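You operate a simulated robot arm through the tools that you are given. There is no shell and no other tool.

Carry out the task below with a simulated robot arm. There is one attempt and no reset: what you move stays moved.

Task
Try the locked lever, then brush grease on the thread of the middle press.
Fine: use the red brush and the grey grease tub, lay its lid on the tray bench meanwhile, cover the stretch under the collar, put the brush back in its black pot and put the lid back on; the lock stays on, the other presses get no grease and no stroke. A coat counts when it lies all over at full strength: go over it till it gets no stronger.

The check looks at the end state, three seconds after you hand in, the way a careful person would. Anything else that was tipped, shoved, dropped, spilled or broken makes it a failure. A push-on lid holds only when it is set on centred and level and pressed home; a screw cap is set on level and turned clockwise until tight.

Robot
A 7-joint arm with a two-finger parallel gripper, fixed in place. Base frame: the origin is on the floor under the middle of its stand, x ahead of it, y to its left, z up; the work surface is at about z = 0.85. Readings come in m, rad, newtons and seconds.
It reaches about 1.479 m from its shoulder. Its first joint turns from -2.897 to 2.897 rad. Payload 4.4 kg.
Tool frame: the origin (TCP) lies between the finger pads and is the grasp point; the fingertips stand 0.023 m ahead of it; z points along the fingers, y is the line along which they close. The gripper opens to 0.094 m. The fingers are 0.038 m wide and 0.01 m thick; the gripper's body (0.054 by 0.096 m) begins 0.039 m behind the TCP.
Orientation is told as [roll, pitch, yaw] about the base's x, y, z axes, in that order, counted from this pose: with the fingers straight down and closing along the base's y, the tool's x points along the base's -x, its y along +y and its z along -z.

Tools
- The arm moves only by the tool apply_moves. Its arguments are lists of equal length, an entry for each row: "translation": the shift along the tool's x, y, z in m, a list of three; "dr": the turn, a rotation vector about the tool's x, y, z in rad, a list of three. In form: {"translation": [[x, y, z], ...], "dr": [[rx, ry, rz], ...]}. A call has 1 to 20 rows; each row is the pose to reach, as a shift and turn from the pose commanded when the call began, along the tool's axes at that moment. "gripper" is the gripper command, from -1 (fully open) to 1 (shut), values between in proportion, set as the call begins (left out, the last holds). Each row takes 0.2 s and may step no farther than 0.05 m and 0.15 rad from the row before; otherwise, or with a gripper value out of range, the whole call is refused. A pose out of reach is approached as far as the arm can. The call stops where the force on the tool passes 40 N (or 10 N more than at its start, if that is more) or the arm is blocked; 0.2 s more then pass. Each finger travels about 0.072 m/s and halts on what it meets, pressing with about 38 N; the grip force reading is that of the motor and also rises with nothing between the fingers. The clock runs only during rows and for 0.2 s after the last one: add rows that repeat a pose to give the fingers time. The reply holds the time, the measured pose of the TCP, the force on the tool along the base axes, the opening and the grip force, in the units named above and with some noise, with the torque about the TCP (base axes, N m) and any sound that the robot's microphone picked up, and new pictures: "pictures" is both (left out), scene, wrist or none.
- Cameras (640 x 400 px; columns grow to the right, rows downward): "scene" is fixed at [0.4052, 0.6495, 1.549]; the picture's right is [-0.69, -0.73, 0.00], its down [0.07, -0.06, -1.00] and it looks along [0.73, -0.68, 0.09] (base axes); focal length 214 px, centre (320, 200). "wrist" rides on the gripper at [0.086, 0.016, -0.074] in the tool frame; the picture's right is [-0.18, 0.98, 0.00], its down [-0.58, -0.11, -0.81] and it looks along [-0.79, -0.15, 0.59] (tool axes); focal length 243 px, centre (320, 200). There is no depth. A picture from a camera that has moved, and an enlarged one, comes with that camera's place and axes in the base frame and with its lens. The place of the scene camera against the robot may be out by one fixed shift of up to 0.012 m in any direction.
- inspect(camera, box): a new picture of the part [left, top, right, bottom] of that camera's present view, enlarged. It takes no simulated time.
- sign_off(): hands the job in; it is judged then, once.

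Places have to be worked out from the pictures, the camera data and where the tool is seen. Open the gripper and draw the arm clear of the work before you hand the job in, unless the task says otherwise.

The tools are called after ">>>" as name(argument=value, ...) on one line, values as JSON. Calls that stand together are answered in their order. apply_moves: Moves the arm, as the interface text tells. Its arguments: {"type":"object","properties":{"translation":{"type":"array","items":{"type":"array","items":{"type":"number"}}},"dr":{"type":"array","items":{"type":"array","items":{"type":"number"}}},"gripper":{"type":"number"},"pictures":{"type":"string","enum":["both","scene","wrist","none"]}},"required":["translation","dr"]} The other tools are called the same way: inspect (camera, box) takes an enlarged picture of a part of a camera's view; sign_off () hands the job in.

At the start:

```text
t: 0.0
ee_pos: [0.6727, 0.3204, 1.5419]
ee_rot: [0.0, -0.001, 0.0]
ft_force: [0.5, -0.1, -0.4]
torque: [0.01, 0.05, -0.02]
gripper_width: 0.094
grip_force: 0.0
```

scene: 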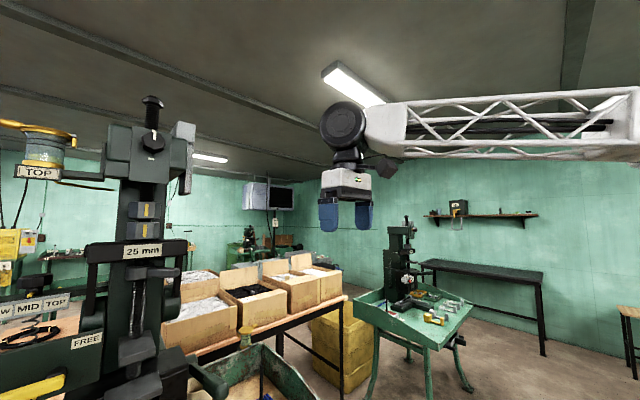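
wrist: 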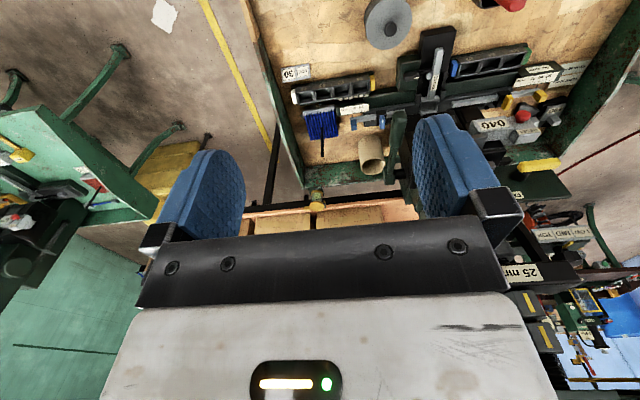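

I start by looking closer at both views to find the presses, the brush, the tub and the lever.

>>> inspect(camera="scene", box=[0, 80, 320, 400])

>>> inspect(camera="wrist", box=[240, 0, 640, 250])

>>> inspect(camera="scene", box=[320, 180, 640, 380])

>>> inspect(camera="wrist", box=[0, 0, 320, 250])

```text
1.25 times, centred on (160, 240) of scene
camera zoom: at [0.4052, 0.6495, 1.549], right [-0.69, -0.73, 0.0], down [0.07, -0.06, -1.0], along [0.73, -0.68, 0.09], focal length 268 px, centre (520, 150)
```

zoom: 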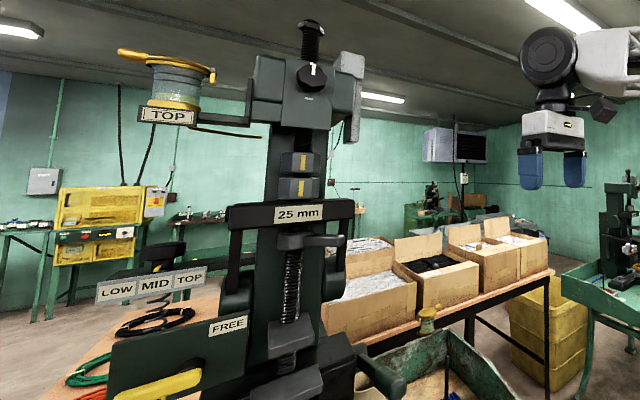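

```text
1.60 times, centred on (440, 125) of wrist
camera zoom: at [0.5845, 0.3358, 1.6176], right [0.18, 0.98, 0.0], down [0.58, -0.11, 0.81], along [0.79, -0.15, -0.59], focal length 388 px, centre (128, 320)
```

zoom: 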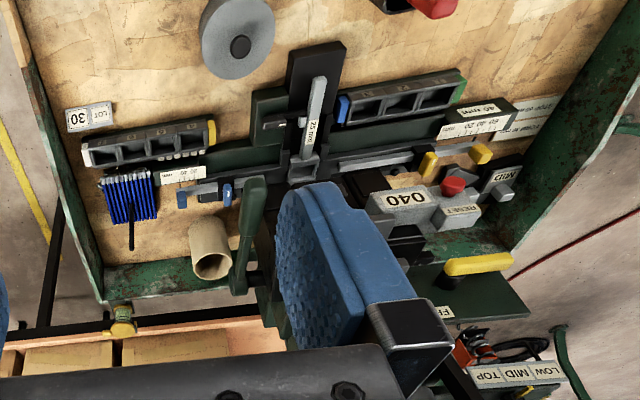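

```text
2.00 times, centred on (480, 280) of scene
camera zoom: at [0.4052, 0.6495, 1.549], right [-0.69, -0.73, 0.0], down [0.07, -0.06, -1.0], along [0.73, -0.68, 0.09], focal length 429 px, centre (0, 40)
```

zoom: 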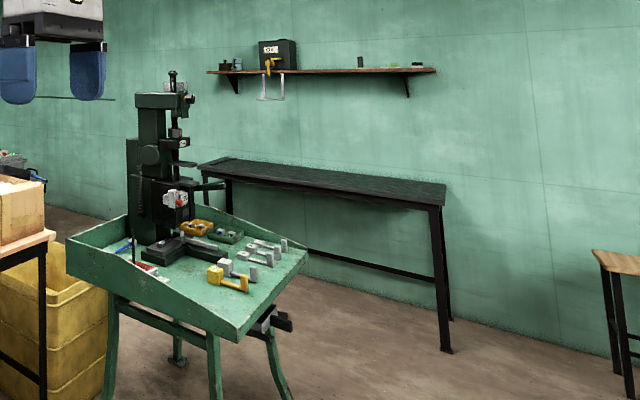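

```text
1.60 times, centred on (160, 125) of wrist
camera zoom: at [0.5845, 0.3358, 1.6176], right [0.18, 0.98, 0.0], down [0.58, -0.11, 0.81], along [0.79, -0.15, -0.59], focal length 388 px, centre (576, 320)
```

zoom: 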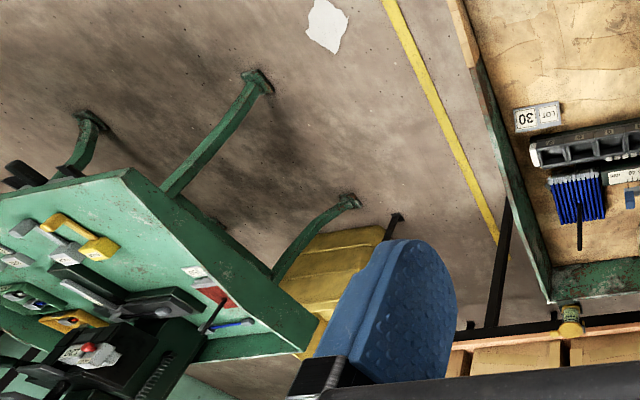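

The near press stands at about (1.07, 0.61), with its plate "25 mm" near z 1.47. I can't yet tell where the other presses, red brush, grey tub and locked lever are, so I turn the tool in place to look left.

>>> apply_moves(translation=[[0, 0, 0], [0, 0, 0], [0, 0, 0], [0, 0, 0], [0, 0, 0]], dr=[[0, 0, -0.15], [0, 0, -0.3], [0, 0, -0.45], [0, 0, -0.6], [0, 0, -0.75]], gripper=-1)

```text
t: 1.2
ee_pos: [0.6715, 0.32, 1.5429]
ee_rot: [0.0, 0.001, 0.75]
ft_force: [-0.5, 0.4, -1.1]
torque: [-0.02, -0.01, 0.0]
gripper_width: 0.0937
grip_force: 0.1
camera wrist: at [0.5965, 0.2723, 1.6178], right [-0.54, 0.84, 0.0], down [0.5, 0.32, 0.81], along [0.68, 0.43, -0.59], focal length 243 px, centre (320, 200)
```

scene: 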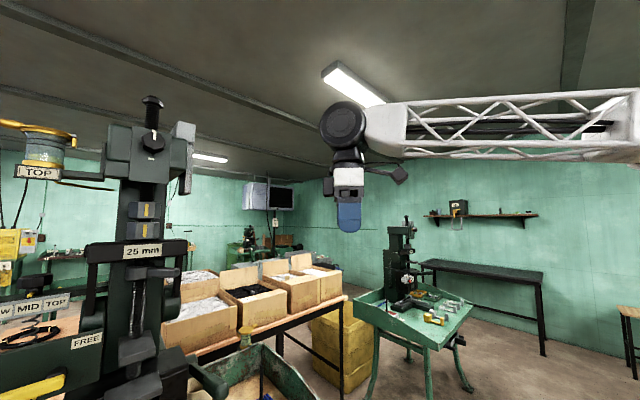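
wrist: 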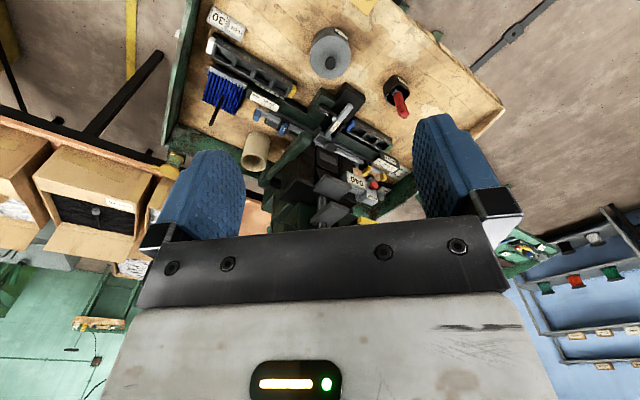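

The wooden tray shows a grey lidded tub and a black pot with a red handle. I enlarge this view.

>>> inspect(camera="wrist", box=[160, 0, 520, 225])

>>> inspect(camera="wrist", box=[460, 180, 640, 340])

>>> inspect(camera="wrist", box=[240, 80, 420, 230])

```text
1.78 times, centred on (340, 112) of wrist
camera zoom: at [0.5965, 0.2723, 1.6178], right [-0.54, 0.84, 0.0], down [0.5, 0.32, 0.81], along [0.68, 0.43, -0.59], focal length 431 px, centre (284, 356)
```

zoom: 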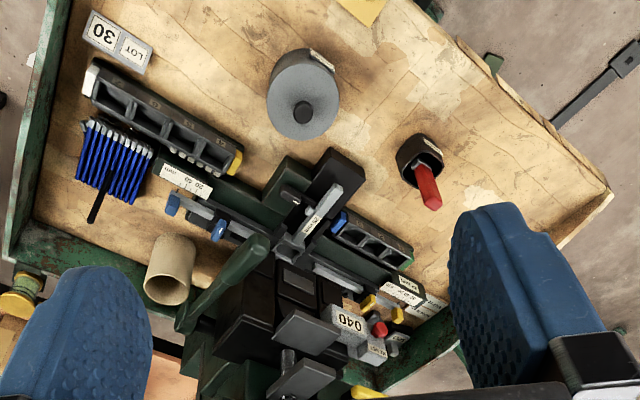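

```text
2.50 times, centred on (550, 260) of wrist
camera zoom: at [0.5965, 0.2723, 1.6178], right [-0.54, 0.84, 0.0], down [0.5, 0.32, 0.81], along [0.68, 0.43, -0.59], focal length 606 px, centre (-255, 50)
```

zoom: 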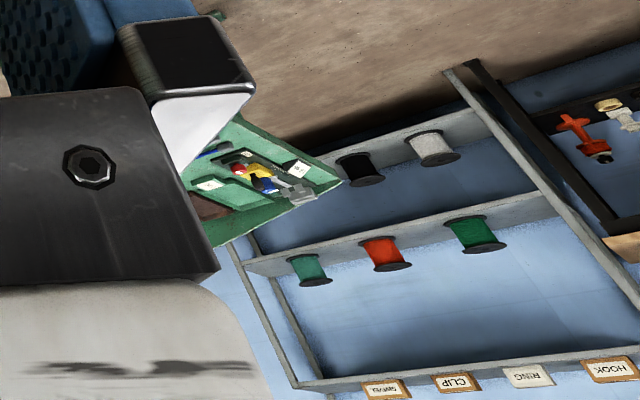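

```text
2.67 times, centred on (330, 155) of wrist
camera zoom: at [0.5965, 0.2723, 1.6178], right [-0.54, 0.84, 0.0], down [0.5, 0.32, 0.81], along [0.68, 0.43, -0.59], focal length 647 px, centre (293, 320)
```

zoom: 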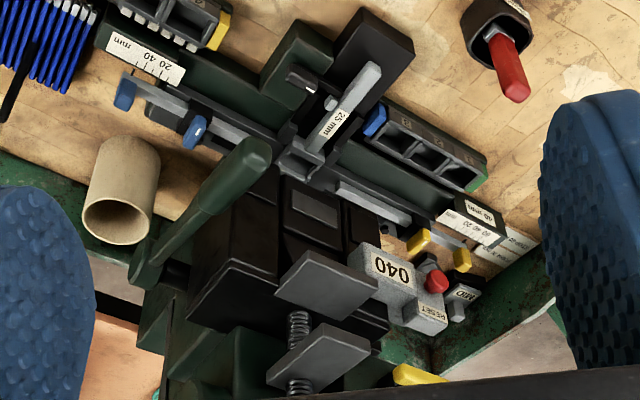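

Tub and black pot with the red brush are on this tray bench near the robot side. I keep turning left to find the other presses.

>>> apply_moves(translation=[[0, 0, 0], [0, 0, 0], [0, 0, 0], [0, 0, 0], [0, 0, 0]], dr=[[0, 0, -0.15], [0, 0, -0.3], [0, 0, -0.45], [0, 0, -0.6], [0, 0, -0.75]], pictures="wrist")

>>> apply_moves(translation=[[0, 0, 0], [0, 0, 0], [0, 0, 0], [0, 0, 0], [0, 0, 0], [0, 0, 0]], dr=[[0, 0, -0.15], [0, 0, -0.3], [0, 0, -0.45], [0, 0, -0.6], [0, 0, -0.75], [0, 0, -0.9]], pictures="wrist")

```text
t: 2.4
ee_pos: [0.6712, 0.3194, 1.5438]
ee_rot: [0.0, -0.001, 1.501]
ft_force: [0.1, 0.0, 0.1]
torque: [-0.03, 0.01, -0.02]
gripper_width: 0.0939
grip_force: 0.0
camera wrist: at [0.6487, 0.2343, 1.6176], right [-0.97, 0.25, 0.0], down [0.15, 0.57, 0.81], along [0.2, 0.78, -0.59], focal length 243 px, centre (320, 200)
```

wrist: 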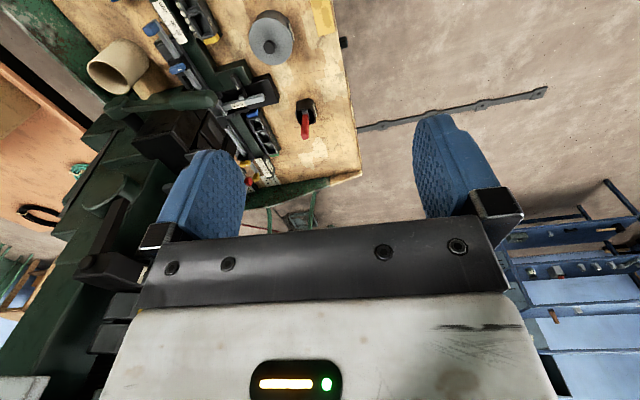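

```text
t: 3.8
ee_pos: [0.6716, 0.3201, 1.5437]
ee_rot: [0.0, 0.0, 2.401]
ft_force: [-0.1, 1.2, -0.4]
torque: [0.01, 0.01, 0.01]
gripper_width: 0.094
grip_force: 0.0
camera wrist: at [0.7241, 0.2494, 1.6176], right [-0.8, -0.6, 0.0], down [-0.36, 0.47, 0.81], along [-0.49, 0.64, -0.59], focal length 243 px, centre (320, 200)
```

wrist: 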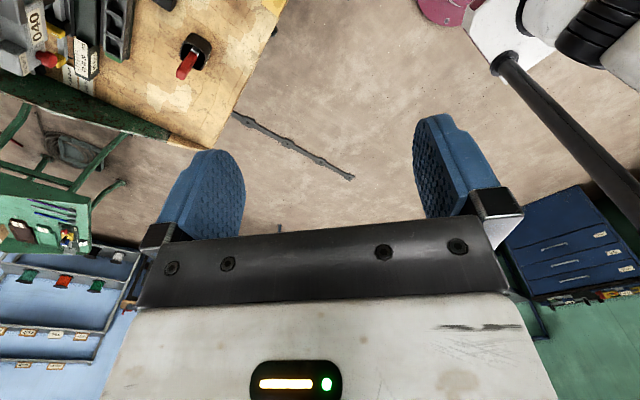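

Behind are only cabinets. I turn back and look to the right side next.

>>> apply_moves(translation=[[0, 0, 0], [0, 0, 0], [0, 0, 0], [0, 0, 0], [0, 0, 0], [0, 0, 0], [0, 0, 0], [0, 0, 0], [0, 0, 0], [0, 0, 0], [0, 0, 0], [0, 0, 0], [0, 0, 0], [0, 0, 0], [0, 0, 0], [0, 0, 0], [0, 0, 0], [0, 0, 0], [0, 0, 0], [0, 0, 0]], dr=[[0, 0, 0.15], [0, 0, 0.3], [0, 0, 0.45], [0, 0, 0.6], [0, 0, 0.75], [0, 0, 0.9], [0, 0, 1.05], [0, 0, 1.2], [0, 0, 1.35], [0, 0, 1.5], [0, 0, 1.65], [0, 0, 1.8], [0, 0, 1.95], [0, 0, 2.1], [0, 0, 2.25], [0, 0, 2.4], [0, 0, 2.55], [0, 0, 2.7], [0, 0, 2.85], [0, 0, 3.0]], pictures="wrist")

>>> apply_moves(translation=[[0, 0, 0], [0, 0, 0], [0, 0, 0], [0, 0, 0], [0, 0, 0], [0, 0, 0]], dr=[[0, 0, 0.15], [0, 0, 0.3], [0, 0, 0.45], [0, 0, 0.6], [0, 0, 0.75], [0, 0, 0.9]], pictures="wrist")

```text
t: 8.0
ee_pos: [0.6724, 0.32, 1.5433]
ee_rot: [0.0, 0.0, -0.603]
ft_force: [-0.3, 0.1, 0.0]
torque: [0.01, -0.01, -0.01]
gripper_width: 0.0942
grip_force: 0.0
camera wrist: at [0.6088, 0.3819, 1.6179], right [0.71, 0.71, 0.0], down [0.42, -0.42, 0.81], along [0.57, -0.57, -0.59], focal length 243 px, centre (320, 200)
```

wrist: 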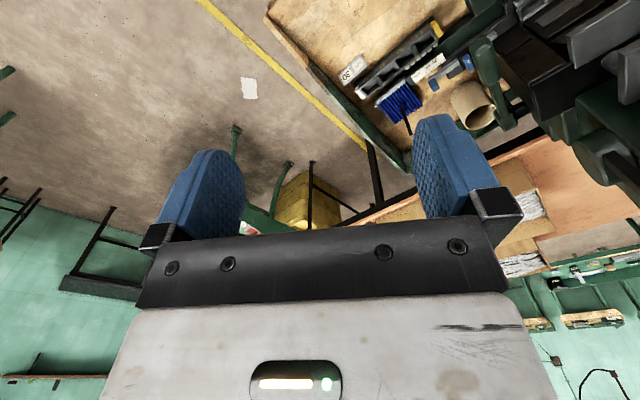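

```text
t: 9.4
ee_pos: [0.6726, 0.3192, 1.5424]
ee_rot: [0.001, 0.001, -1.502]
ft_force: [-0.8, -0.5, 0.0]
torque: [-0.03, -0.01, -0.02]
gripper_width: 0.0938
grip_force: 0.0
camera wrist: at [0.6812, 0.4068, 1.6174], right [0.99, -0.12, 0.0], down [-0.07, -0.59, 0.81], along [-0.09, -0.8, -0.59], focal length 243 px, centre (320, 200)
```

wrist: 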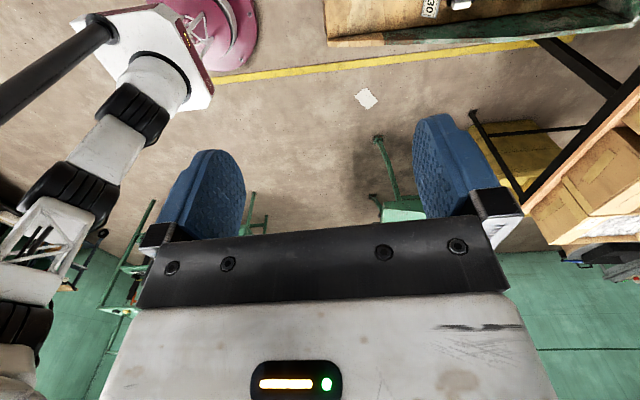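

Nothing else is in reach on the right; the reachable work is the tray bench. I zoom in strongly on the press in the scene view to understand its stages.

>>> inspect(camera="scene", box=[0, 80, 200, 205])

>>> inspect(camera="scene", box=[60, 200, 220, 300])

>>> inspect(camera="scene", box=[0, 275, 200, 400])

>>> inspect(camera="scene", box=[160, 300, 320, 400])

```text
3.20 times, centred on (100, 142) of scene
camera zoom: at [0.4052, 0.6495, 1.549], right [-0.69, -0.73, 0.0], down [0.07, -0.06, -1.0], along [0.73, -0.68, 0.09], focal length 686 px, centre (1024, 384)
```

zoom: 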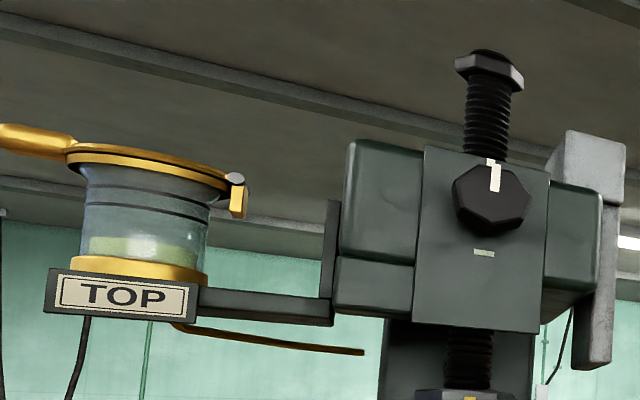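

```text
4.00 times, centred on (140, 250) of scene
camera zoom: at [0.4052, 0.6495, 1.549], right [-0.69, -0.73, 0.0], down [0.07, -0.06, -1.0], along [0.73, -0.68, 0.09], focal length 858 px, centre (1040, 0)
```

zoom: 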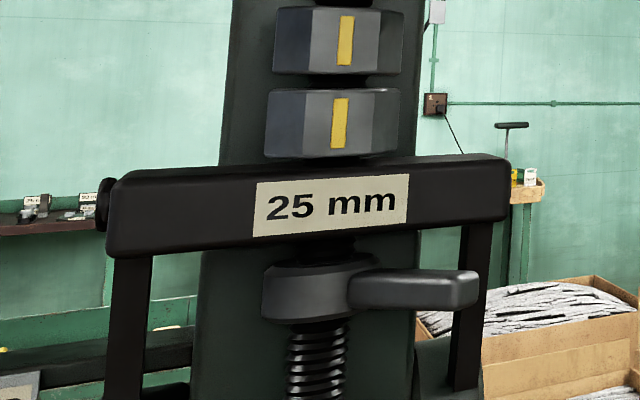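

```text
3.20 times, centred on (100, 338) of scene
camera zoom: at [0.4052, 0.6495, 1.549], right [-0.69, -0.73, 0.0], down [0.07, -0.06, -1.0], along [0.73, -0.68, 0.09], focal length 686 px, centre (1024, -240)
```

zoom: 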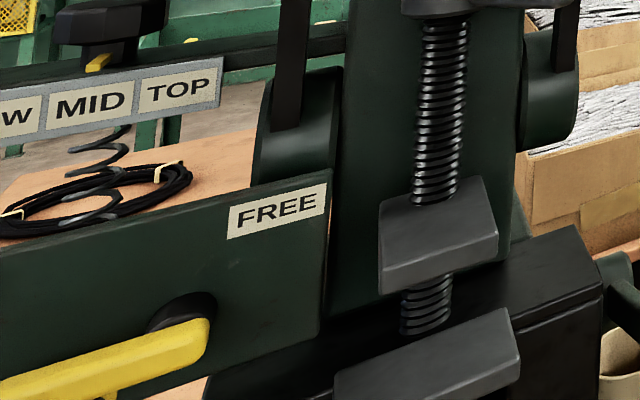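

```text
4.00 times, centred on (240, 350) of scene
camera zoom: at [0.4052, 0.6495, 1.549], right [-0.69, -0.73, 0.0], down [0.07, -0.06, -1.0], along [0.73, -0.68, 0.09], focal length 858 px, centre (640, -400)
```

zoom: 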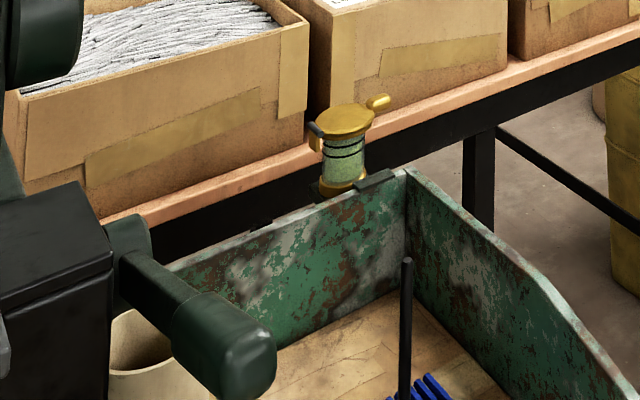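

The machine is one column with stacked presses (a TOP one with an oil cup, a middle one with collar and "25 mm" plate, and a lower one). I turn back to face it and tilt the camera level for a clear frontal look.

>>> apply_moves(translation=[[0, 0, 0], [0, 0, 0], [0, 0, 0], [0, 0, 0], [0, 0, 0], [0, 0, 0], [0, 0, 0], [0, 0, 0], [0, 0, 0], [0, 0, 0]], dr=[[0, 0, -0.15], [0, 0, -0.3], [0, 0, -0.45], [0, 0, -0.6], [0, 0, -0.75], [0, 0, -0.9], [0, 0, -1.05], [0, 0, -1.2], [0, 0, -1.35], [0, 0, -1.5]], pictures="none")

>>> apply_moves(translation=[[0.03, 0.036, 0.008], [0.06, 0.072, 0.016], [0.09, 0.108, 0.024], [0.12, 0.144, 0.032], [0.15, 0.18, 0.04]], dr=[[0, -0.126, 0], [0, -0.252, 0], [0, -0.378, 0], [0, -0.504, 0], [0, -0.63, 0]])

```text
t: 11.6
ee_pos: [0.6732, 0.3205, 1.542]
ee_rot: [0.0, 0.0, 0.001]
ft_force: [-0.8, 0.1, 0.3]
torque: [0.01, 0.0, -0.01]
gripper_width: 0.0941
grip_force: 0.2
```

```text
t: 12.8
ee_pos: [0.5214, 0.4991, 1.5036]
ee_rot: [-0.002, -0.632, 0.001]
ft_force: [-1.1, -0.2, -0.9]
torque: [-0.03, -0.03, -0.01]
gripper_width: 0.094
grip_force: 0.1
camera wrist: at [0.4064, 0.5154, 1.5122], right [0.15, 0.98, 0.11], down [-0.01, -0.11, 0.99], along [0.99, -0.15, -0.01], focal length 243 px, centre (320, 200)
```

scene: 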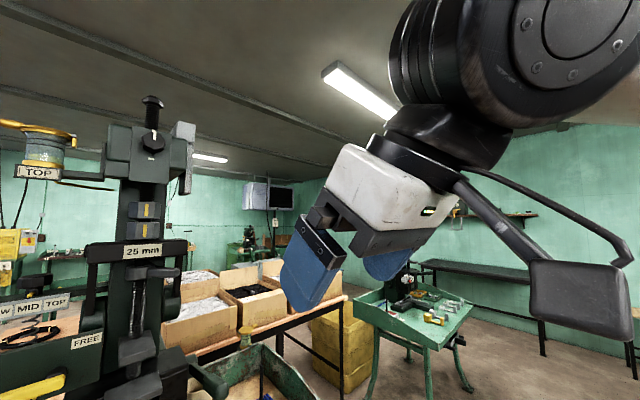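
wrist: 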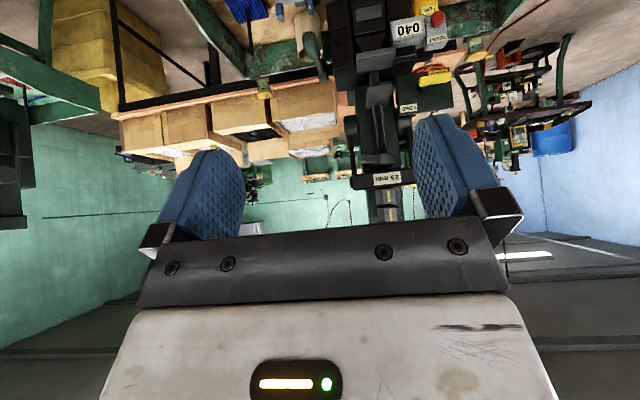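

Camera is level now; I zoom in on the machine in this view.

>>> inspect(camera="wrist", box=[300, 0, 520, 140])

>>> inspect(camera="wrist", box=[340, 120, 440, 230])

>>> inspect(camera="wrist", box=[320, 0, 480, 100])

```text
2.86 times, centred on (410, 70) of wrist
camera zoom: at [0.4064, 0.5154, 1.5122], right [0.15, 0.98, 0.11], down [-0.01, -0.11, 0.99], along [0.99, -0.15, -0.01], focal length 693 px, centre (63, 571)
```

zoom: 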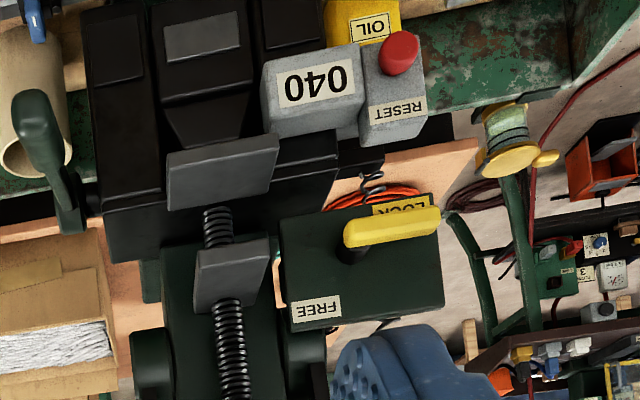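

```text
3.64 times, centred on (390, 175) of wrist
camera zoom: at [0.4064, 0.5154, 1.5122], right [0.15, 0.98, 0.11], down [-0.01, -0.11, 0.99], along [0.99, -0.15, -0.01], focal length 882 px, centre (66, 291)
```

zoom: 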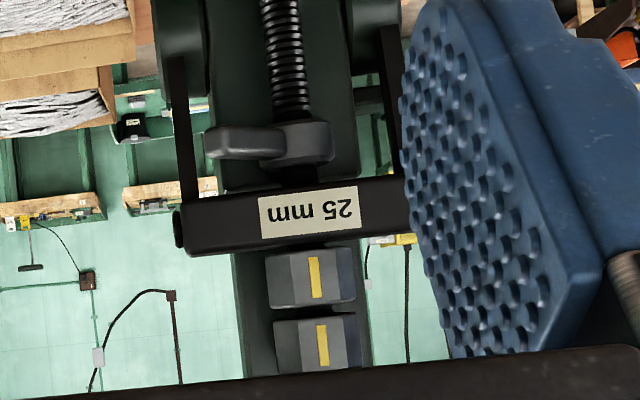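

```text
4.00 times, centred on (400, 50) of wrist
camera zoom: at [0.4064, 0.5154, 1.5122], right [0.15, 0.98, 0.11], down [-0.01, -0.11, 0.99], along [0.99, -0.15, -0.01], focal length 970 px, centre (0, 800)
```

zoom: 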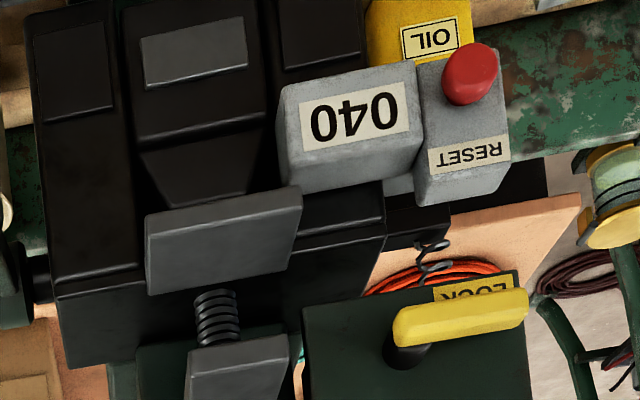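

A lock panel (FREE/LOCK, yellow handle at LOCK), a counter "040" with RESET, and a screw thread with a handled collar are visible. I move closer and look slightly down.

>>> apply_moves(translation=[[-0.032, 0.02, 0.024], [-0.065, 0.04, 0.047], [-0.097, 0.06, 0.071], [-0.129, 0.08, 0.094], [-0.162, 0.1, 0.118]], dr=[[0, 0.05, 0], [0, 0.1, 0], [0, 0.15, 0], [0, 0.2, 0], [0, 0.25, 0]])

>>> inspect(camera="wrist", box=[200, 0, 500, 230])

```text
t: 14.0
ee_pos: [0.7227, 0.5991, 1.5043]
ee_rot: [0.002, -0.379, -0.002]
ft_force: [-0.2, -0.8, -0.2]
torque: [0.03, 0.01, 0.02]
gripper_width: 0.0941
grip_force: 0.1
camera wrist: at [0.6131, 0.6167, 1.5413], right [0.17, 0.98, 0.07], down [0.24, -0.11, 0.96], along [0.96, -0.15, -0.26], focal length 243 px, centre (320, 200)
```

scene: 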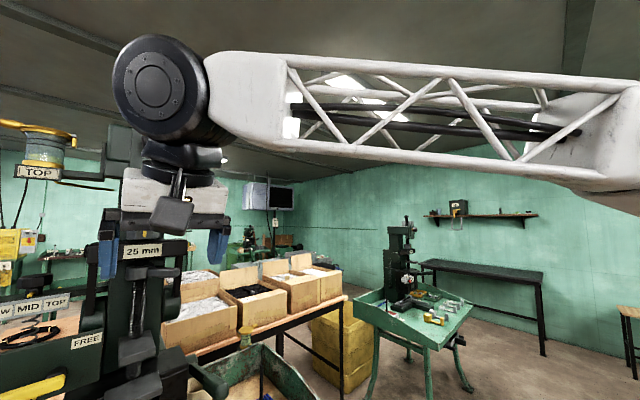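
wrist: 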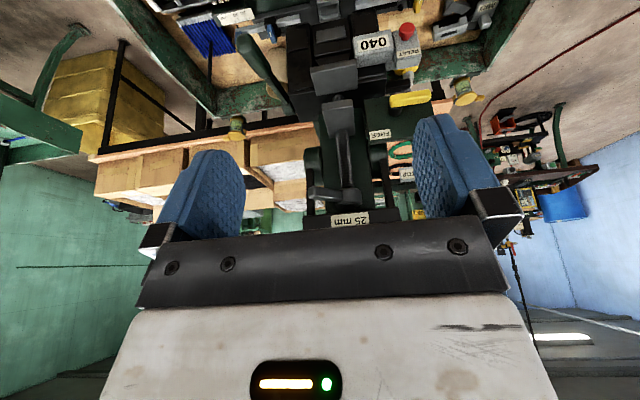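

```text
1.74 times, centred on (350, 115) of wrist
camera zoom: at [0.6131, 0.6167, 1.5413], right [0.17, 0.98, 0.07], down [0.24, -0.11, 0.96], along [0.96, -0.15, -0.26], focal length 422 px, centre (268, 348)
```

zoom: 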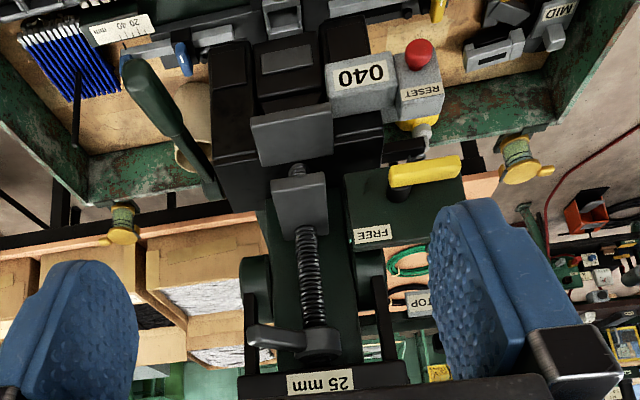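

I now tip the camera further down to study what lies in the tray in front of the press.

>>> apply_moves(translation=[[0, 0, 0], [0, 0, 0], [0, 0, 0], [0, 0, 0], [0, 0, 0], [0, 0, 0]], dr=[[0, 0.15, 0], [0, 0.3, 0], [0, 0.45, 0], [0, 0.6, 0], [0, 0.75, 0], [0, 0.9, 0]])

>>> inspect(camera="wrist", box=[160, 0, 480, 200])

>>> inspect(camera="wrist", box=[220, 80, 440, 230])

```text
t: 15.4
ee_pos: [0.7025, 0.583, 1.4633]
ee_rot: [0.0, 0.421, -0.001]
ft_force: [0.1, 0.1, -0.8]
torque: [-0.01, 0.01, 0.02]
gripper_width: 0.0938
grip_force: 0.0
out of reach, approached as far as the arm can: row 5, 6
camera wrist: at [0.6534, 0.6003, 1.5674], right [0.17, 0.98, -0.08], down [0.86, -0.11, 0.5], along [0.48, -0.15, -0.86], focal length 243 px, centre (320, 200)
```

scene: 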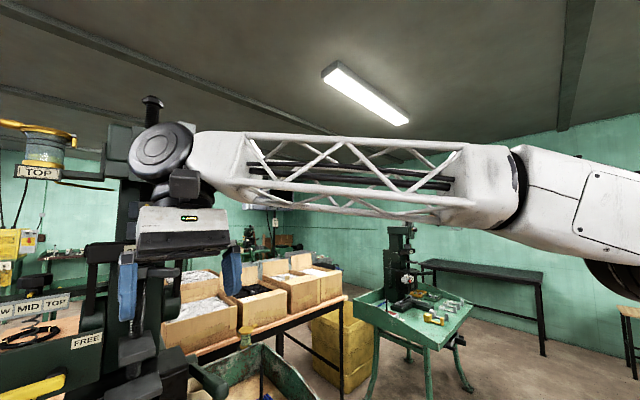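
wrist: 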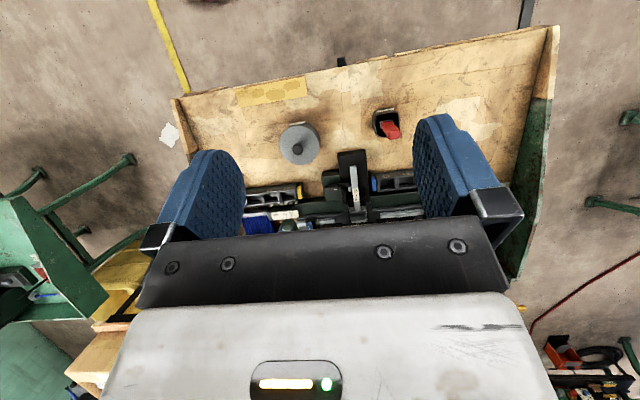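

```text
2.00 times, centred on (320, 100) of wrist
camera zoom: at [0.6534, 0.6003, 1.5674], right [0.17, 0.98, -0.08], down [0.86, -0.11, 0.5], along [0.48, -0.15, -0.86], focal length 485 px, centre (320, 400)
```

zoom: 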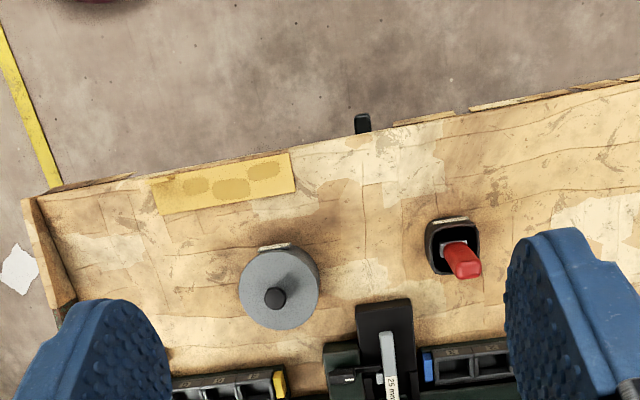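

```text
2.67 times, centred on (330, 155) of wrist
camera zoom: at [0.6534, 0.6003, 1.5674], right [0.17, 0.98, -0.08], down [0.86, -0.11, 0.5], along [0.48, -0.15, -0.86], focal length 647 px, centre (293, 320)
```

zoom: 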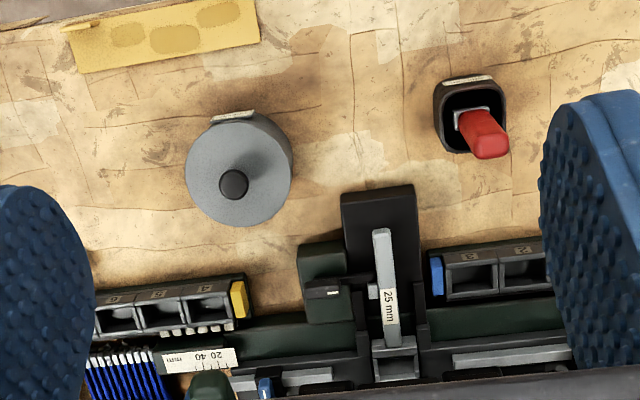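

The grey tub sits at about (0.83, 0.46) and the black pot with the red brush at about (0.80, 0.69). I level the camera again and turn left to check whether other press benches stand there.

>>> apply_moves(translation=[[0, 0, 0], [0, 0, 0], [0, 0, 0], [0, 0, 0], [0, 0, 0], [0, 0, 0], [0, 0, 0]], dr=[[0, -0.15, 0], [0, -0.3, 0], [0, -0.45, 0], [0, -0.6, 0], [0, -0.75, 0], [0, -0.9, 0], [0, -1.05, 0]], pictures="none")

```text
t: 17.0
ee_pos: [0.7028, 0.5845, 1.4641]
ee_rot: [-0.001, -0.631, 0.0]
ft_force: [0.3, -0.3, -0.2]
torque: [-0.01, 0.0, 0.0]
gripper_width: 0.0939
grip_force: 0.1
```

Now I back off and yaw left with the camera level.

>>> apply_moves(translation=[[0.008, -0.019, -0.021], [0.016, -0.038, -0.042], [0.023, -0.056, -0.063], [0.031, -0.075, -0.085], [0.039, -0.094, -0.106], [0.047, -0.113, -0.127], [0.055, -0.131, -0.148], [0.062, -0.15, -0.169]], dr=[[-0.059, 0, -0.081], [-0.118, 0, -0.162], [-0.177, 0, -0.242], [-0.236, 0, -0.323], [-0.294, 0, -0.404], [-0.353, 0, -0.485], [-0.412, 0, -0.565], [-0.471, 0, -0.646]])

>>> inspect(camera="wrist", box=[160, 0, 480, 230])

>>> inspect(camera="wrist", box=[460, 0, 640, 200])

```text
t: 18.8
ee_pos: [0.5529, 0.4341, 1.5631]
ee_rot: [0.0, -0.629, 0.799]
ft_force: [0.5, 0.5, -1.1]
torque: [0.02, 0.01, 0.04]
gripper_width: 0.0941
grip_force: 0.2
camera wrist: at [0.461, 0.3646, 1.5726], right [-0.6, 0.79, 0.11], down [0.07, -0.08, 0.99], along [0.8, 0.61, -0.01], focal length 243 px, centre (320, 200)
```

scene: 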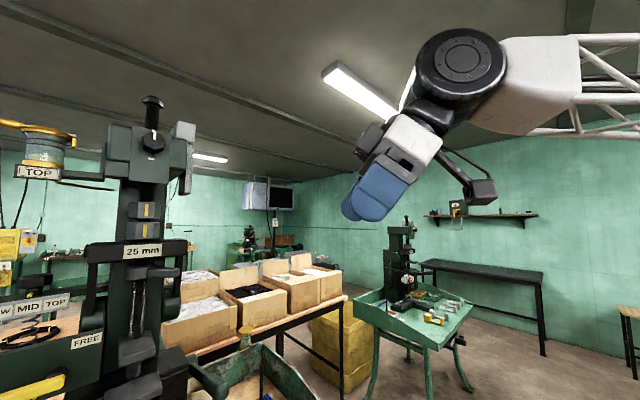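
wrist: 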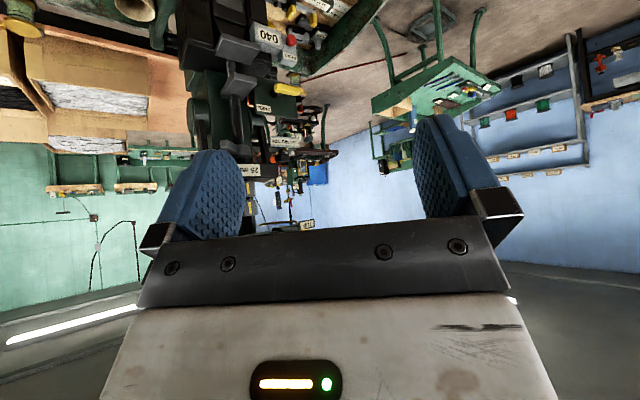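

```text
1.74 times, centred on (320, 115) of wrist
camera zoom: at [0.461, 0.3646, 1.5726], right [-0.6, 0.79, 0.11], down [0.07, -0.08, 0.99], along [0.8, 0.61, -0.01], focal length 422 px, centre (320, 348)
```

zoom: 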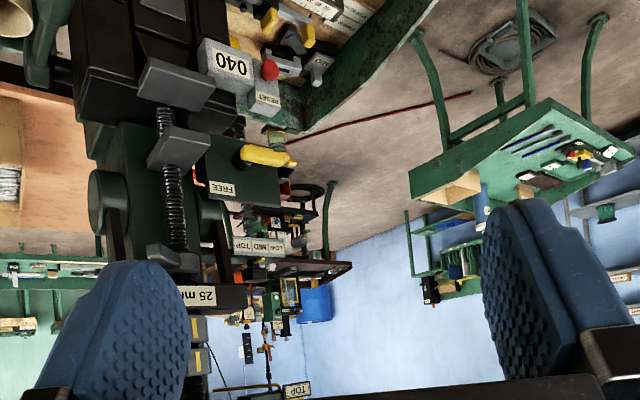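

```text
2.00 times, centred on (550, 100) of wrist
camera zoom: at [0.461, 0.3646, 1.5726], right [-0.6, 0.79, 0.11], down [0.07, -0.08, 0.99], along [0.8, 0.61, -0.01], focal length 485 px, centre (-140, 400)
```

zoom: 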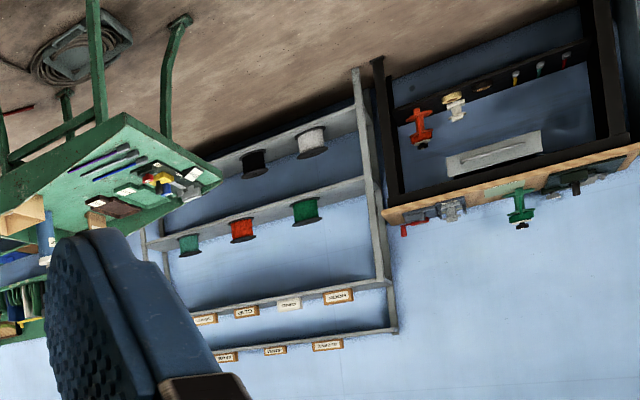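

The left bench holds no press; I return to face the machine and go closer toward its left part and the tray to see the panel, the sign and the tray items.

>>> apply_moves(translation=[[-0.0215, 0.0088, 0.0312], [-0.043, 0.0177, 0.0624], [-0.0645, 0.0265, 0.0935], [-0.086, 0.0354, 0.1247], [-0.1074, 0.0442, 0.1559], [-0.1289, 0.0531, 0.1871], [-0.1504, 0.0619, 0.2182], [-0.1719, 0.0708, 0.2494], [-0.1934, 0.0796, 0.2806]], dr=[[0.0524, 0, 0.0718], [0.1047, 0, 0.1436], [0.157, 0, 0.2155], [0.2094, 0, 0.2873], [0.2618, 0, 0.3591], [0.3141, 0, 0.4309], [0.3665, 0, 0.5028], [0.4188, 0, 0.5746], [0.4712, 0, 0.6464]])

>>> inspect(camera="wrist", box=[200, 0, 480, 230])

```text
t: 20.8
ee_pos: [0.7212, 0.7201, 1.4518]
ee_rot: [0.003, -0.63, -0.003]
ft_force: [-0.5, -0.2, 0.2]
torque: [0.0, 0.08, -0.03]
gripper_width: 0.0938
grip_force: 0.1
camera wrist: at [0.605, 0.7362, 1.4617], right [0.15, 0.98, 0.11], down [-0.01, -0.11, 0.99], along [0.99, -0.15, -0.01], focal length 243 px, centre (320, 200)
```

scene: 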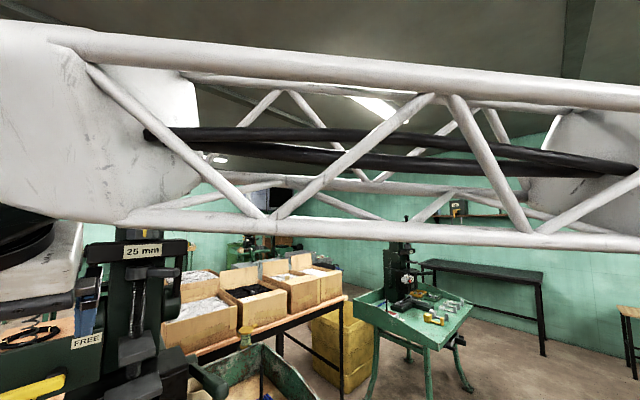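
wrist: 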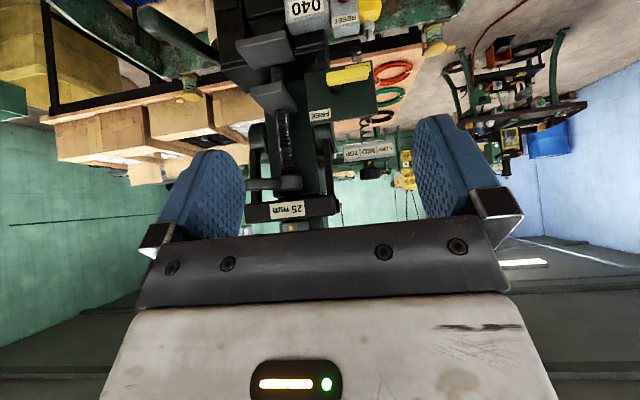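

```text
1.74 times, centred on (340, 115) of wrist
camera zoom: at [0.605, 0.7362, 1.4617], right [0.15, 0.98, 0.11], down [-0.01, -0.11, 0.99], along [0.99, -0.15, -0.01], focal length 422 px, centre (285, 348)
```

zoom: 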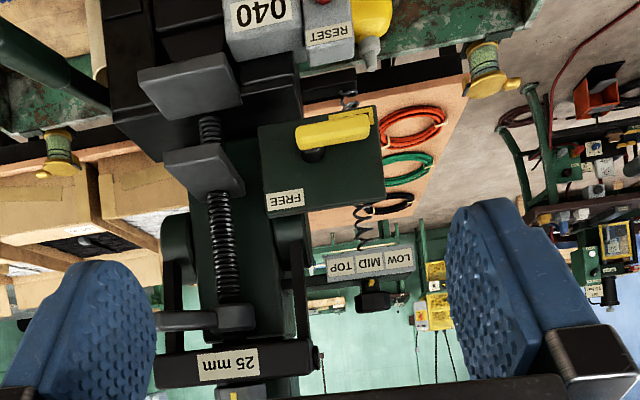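

The "LOW MID TOP" tag is a selector hanging on a cable of this same machine. I lower the camera and look down at the tray's left part.

>>> apply_moves(translation=[[0.0196, 0, 0.0269], [0.0393, 0, 0.0539], [0.0589, 0, 0.0808]], dr=[[0, 0.14, 0], [0, 0.28, 0], [0, 0.42, 0]], pictures="wrist")

>>> inspect(camera="wrist", box=[240, 0, 440, 125])

>>> inspect(camera="wrist", box=[200, 60, 440, 230])

```text
t: 21.6
ee_pos: [0.72, 0.7214, 1.3505]
ee_rot: [0.001, -0.209, 0.0]
ft_force: [-0.6, 0.1, 0.8]
torque: [0.01, 0.01, 0.02]
gripper_width: 0.0939
grip_force: 0.1
camera wrist: at [0.6193, 0.7369, 1.406], right [0.18, 0.98, 0.04], down [0.4, -0.11, 0.91], along [0.9, -0.15, -0.41], focal length 243 px, centre (320, 200)
```

wrist: 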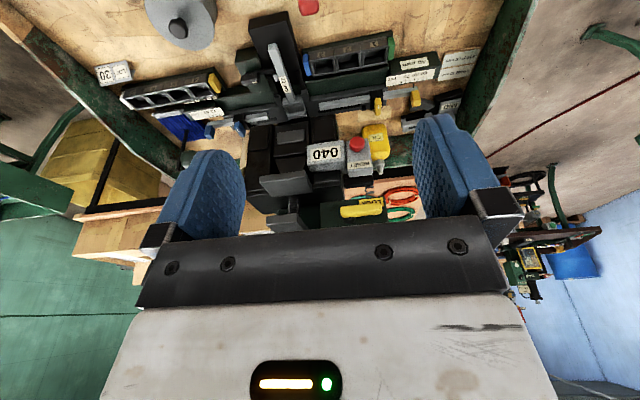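

```text
3.20 times, centred on (340, 62) of wrist
camera zoom: at [0.6193, 0.7369, 1.406], right [0.18, 0.98, 0.04], down [0.4, -0.11, 0.91], along [0.9, -0.15, -0.41], focal length 776 px, centre (256, 640)
```

zoom: 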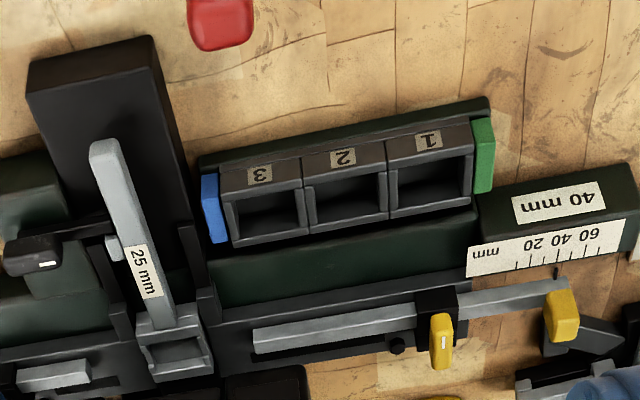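

```text
2.35 times, centred on (320, 145) of wrist
camera zoom: at [0.6193, 0.7369, 1.406], right [0.18, 0.98, 0.04], down [0.4, -0.11, 0.91], along [0.9, -0.15, -0.41], focal length 571 px, centre (320, 329)
```

zoom: 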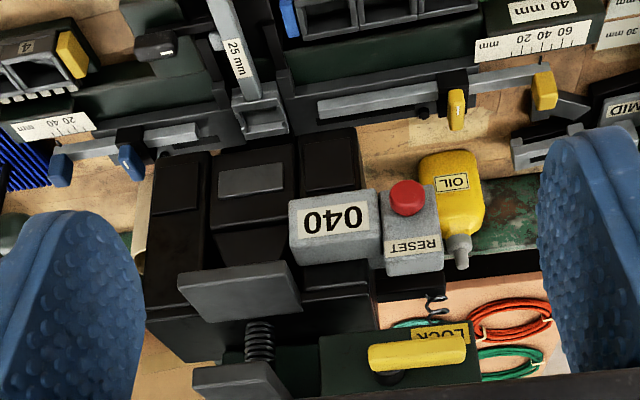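

I move a little further left and lower to read the labels on the left part of the tray ("MID" item and white cards).

>>> apply_moves(translation=[[0.008, 0.033, 0.033], [0.016, 0.066, 0.066], [0.024, 0.1, 0.1]], dr=[[0, 0.07, 0], [0, 0.14, 0], [0, 0.2, 0]], pictures="wrist")

>>> inspect(camera="wrist", box=[260, 0, 460, 125])

>>> inspect(camera="wrist", box=[160, 100, 440, 240])

```text
t: 22.4
ee_pos: [0.7188, 0.8203, 1.2497]
ee_rot: [0.002, -0.01, -0.001]
ft_force: [-0.1, -0.3, 1.6]
torque: [0.0, -0.04, 0.02]
gripper_width: 0.0942
grip_force: 0.0
camera wrist: at [0.6293, 0.836, 1.3234], right [0.19, 0.98, 0.0], down [0.57, -0.11, 0.81], along [0.8, -0.15, -0.58], focal length 243 px, centre (320, 200)
```

wrist: 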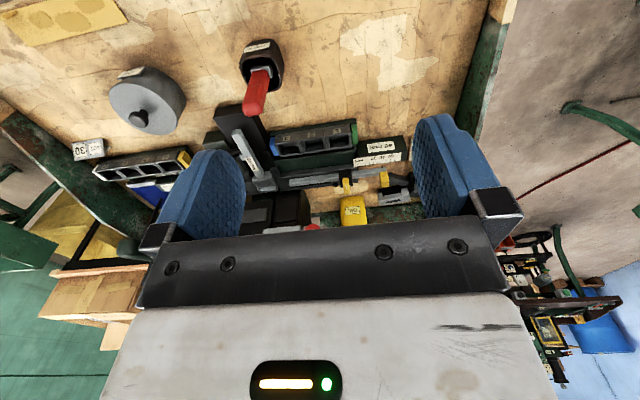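

```text
3.20 times, centred on (360, 62) of wrist
camera zoom: at [0.6293, 0.836, 1.3234], right [0.19, 0.98, 0.0], down [0.57, -0.11, 0.81], along [0.8, -0.15, -0.58], focal length 776 px, centre (192, 640)
```

zoom: 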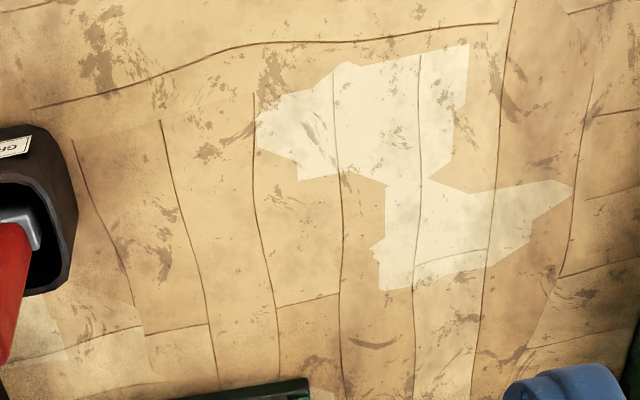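

```text
2.29 times, centred on (300, 170) of wrist
camera zoom: at [0.6293, 0.836, 1.3234], right [0.19, 0.98, 0.0], down [0.57, -0.11, 0.81], along [0.8, -0.15, -0.58], focal length 555 px, centre (366, 269)
```

zoom: 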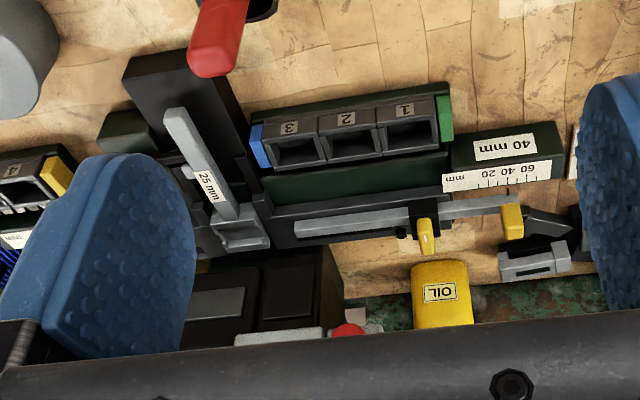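

I zoom into the pot with the red brush and the tub.

>>> inspect(camera="wrist", box=[215, 25, 315, 125])

>>> inspect(camera="wrist", box=[90, 50, 210, 145])

>>> inspect(camera="wrist", box=[500, 200, 640, 330])

```text
4.00 times, centred on (265, 75) of wrist
camera zoom: at [0.6293, 0.836, 1.3234], right [0.19, 0.98, 0.0], down [0.57, -0.11, 0.81], along [0.8, -0.15, -0.58], focal length 970 px, centre (540, 700)
```

zoom: 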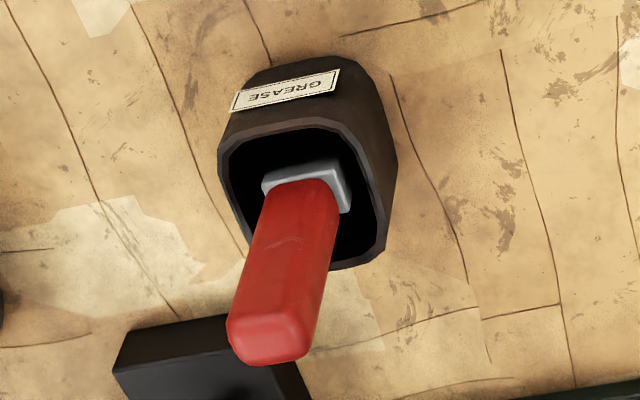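

```text
4.21 times, centred on (150, 98) of wrist
camera zoom: at [0.6293, 0.836, 1.3234], right [0.19, 0.98, 0.0], down [0.57, -0.11, 0.81], along [0.8, -0.15, -0.58], focal length 1022 px, centre (1036, 632)
```

zoom: 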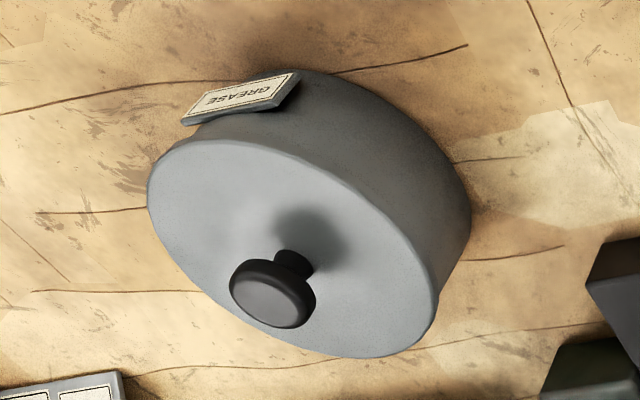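

```text
3.08 times, centred on (570, 265) of wrist
camera zoom: at [0.6293, 0.836, 1.3234], right [0.19, 0.98, 0.0], down [0.57, -0.11, 0.81], along [0.8, -0.15, -0.58], focal length 746 px, centre (-449, 0)
```

zoom: 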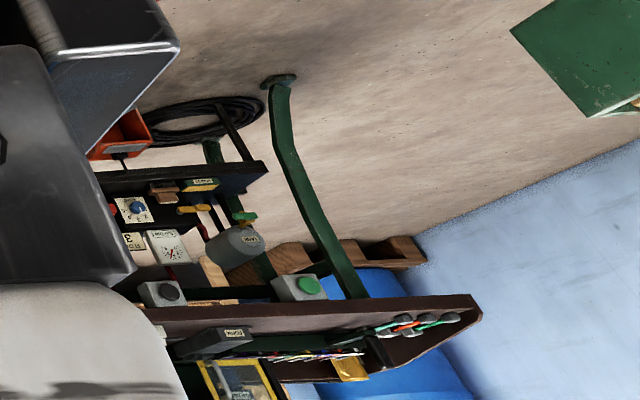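

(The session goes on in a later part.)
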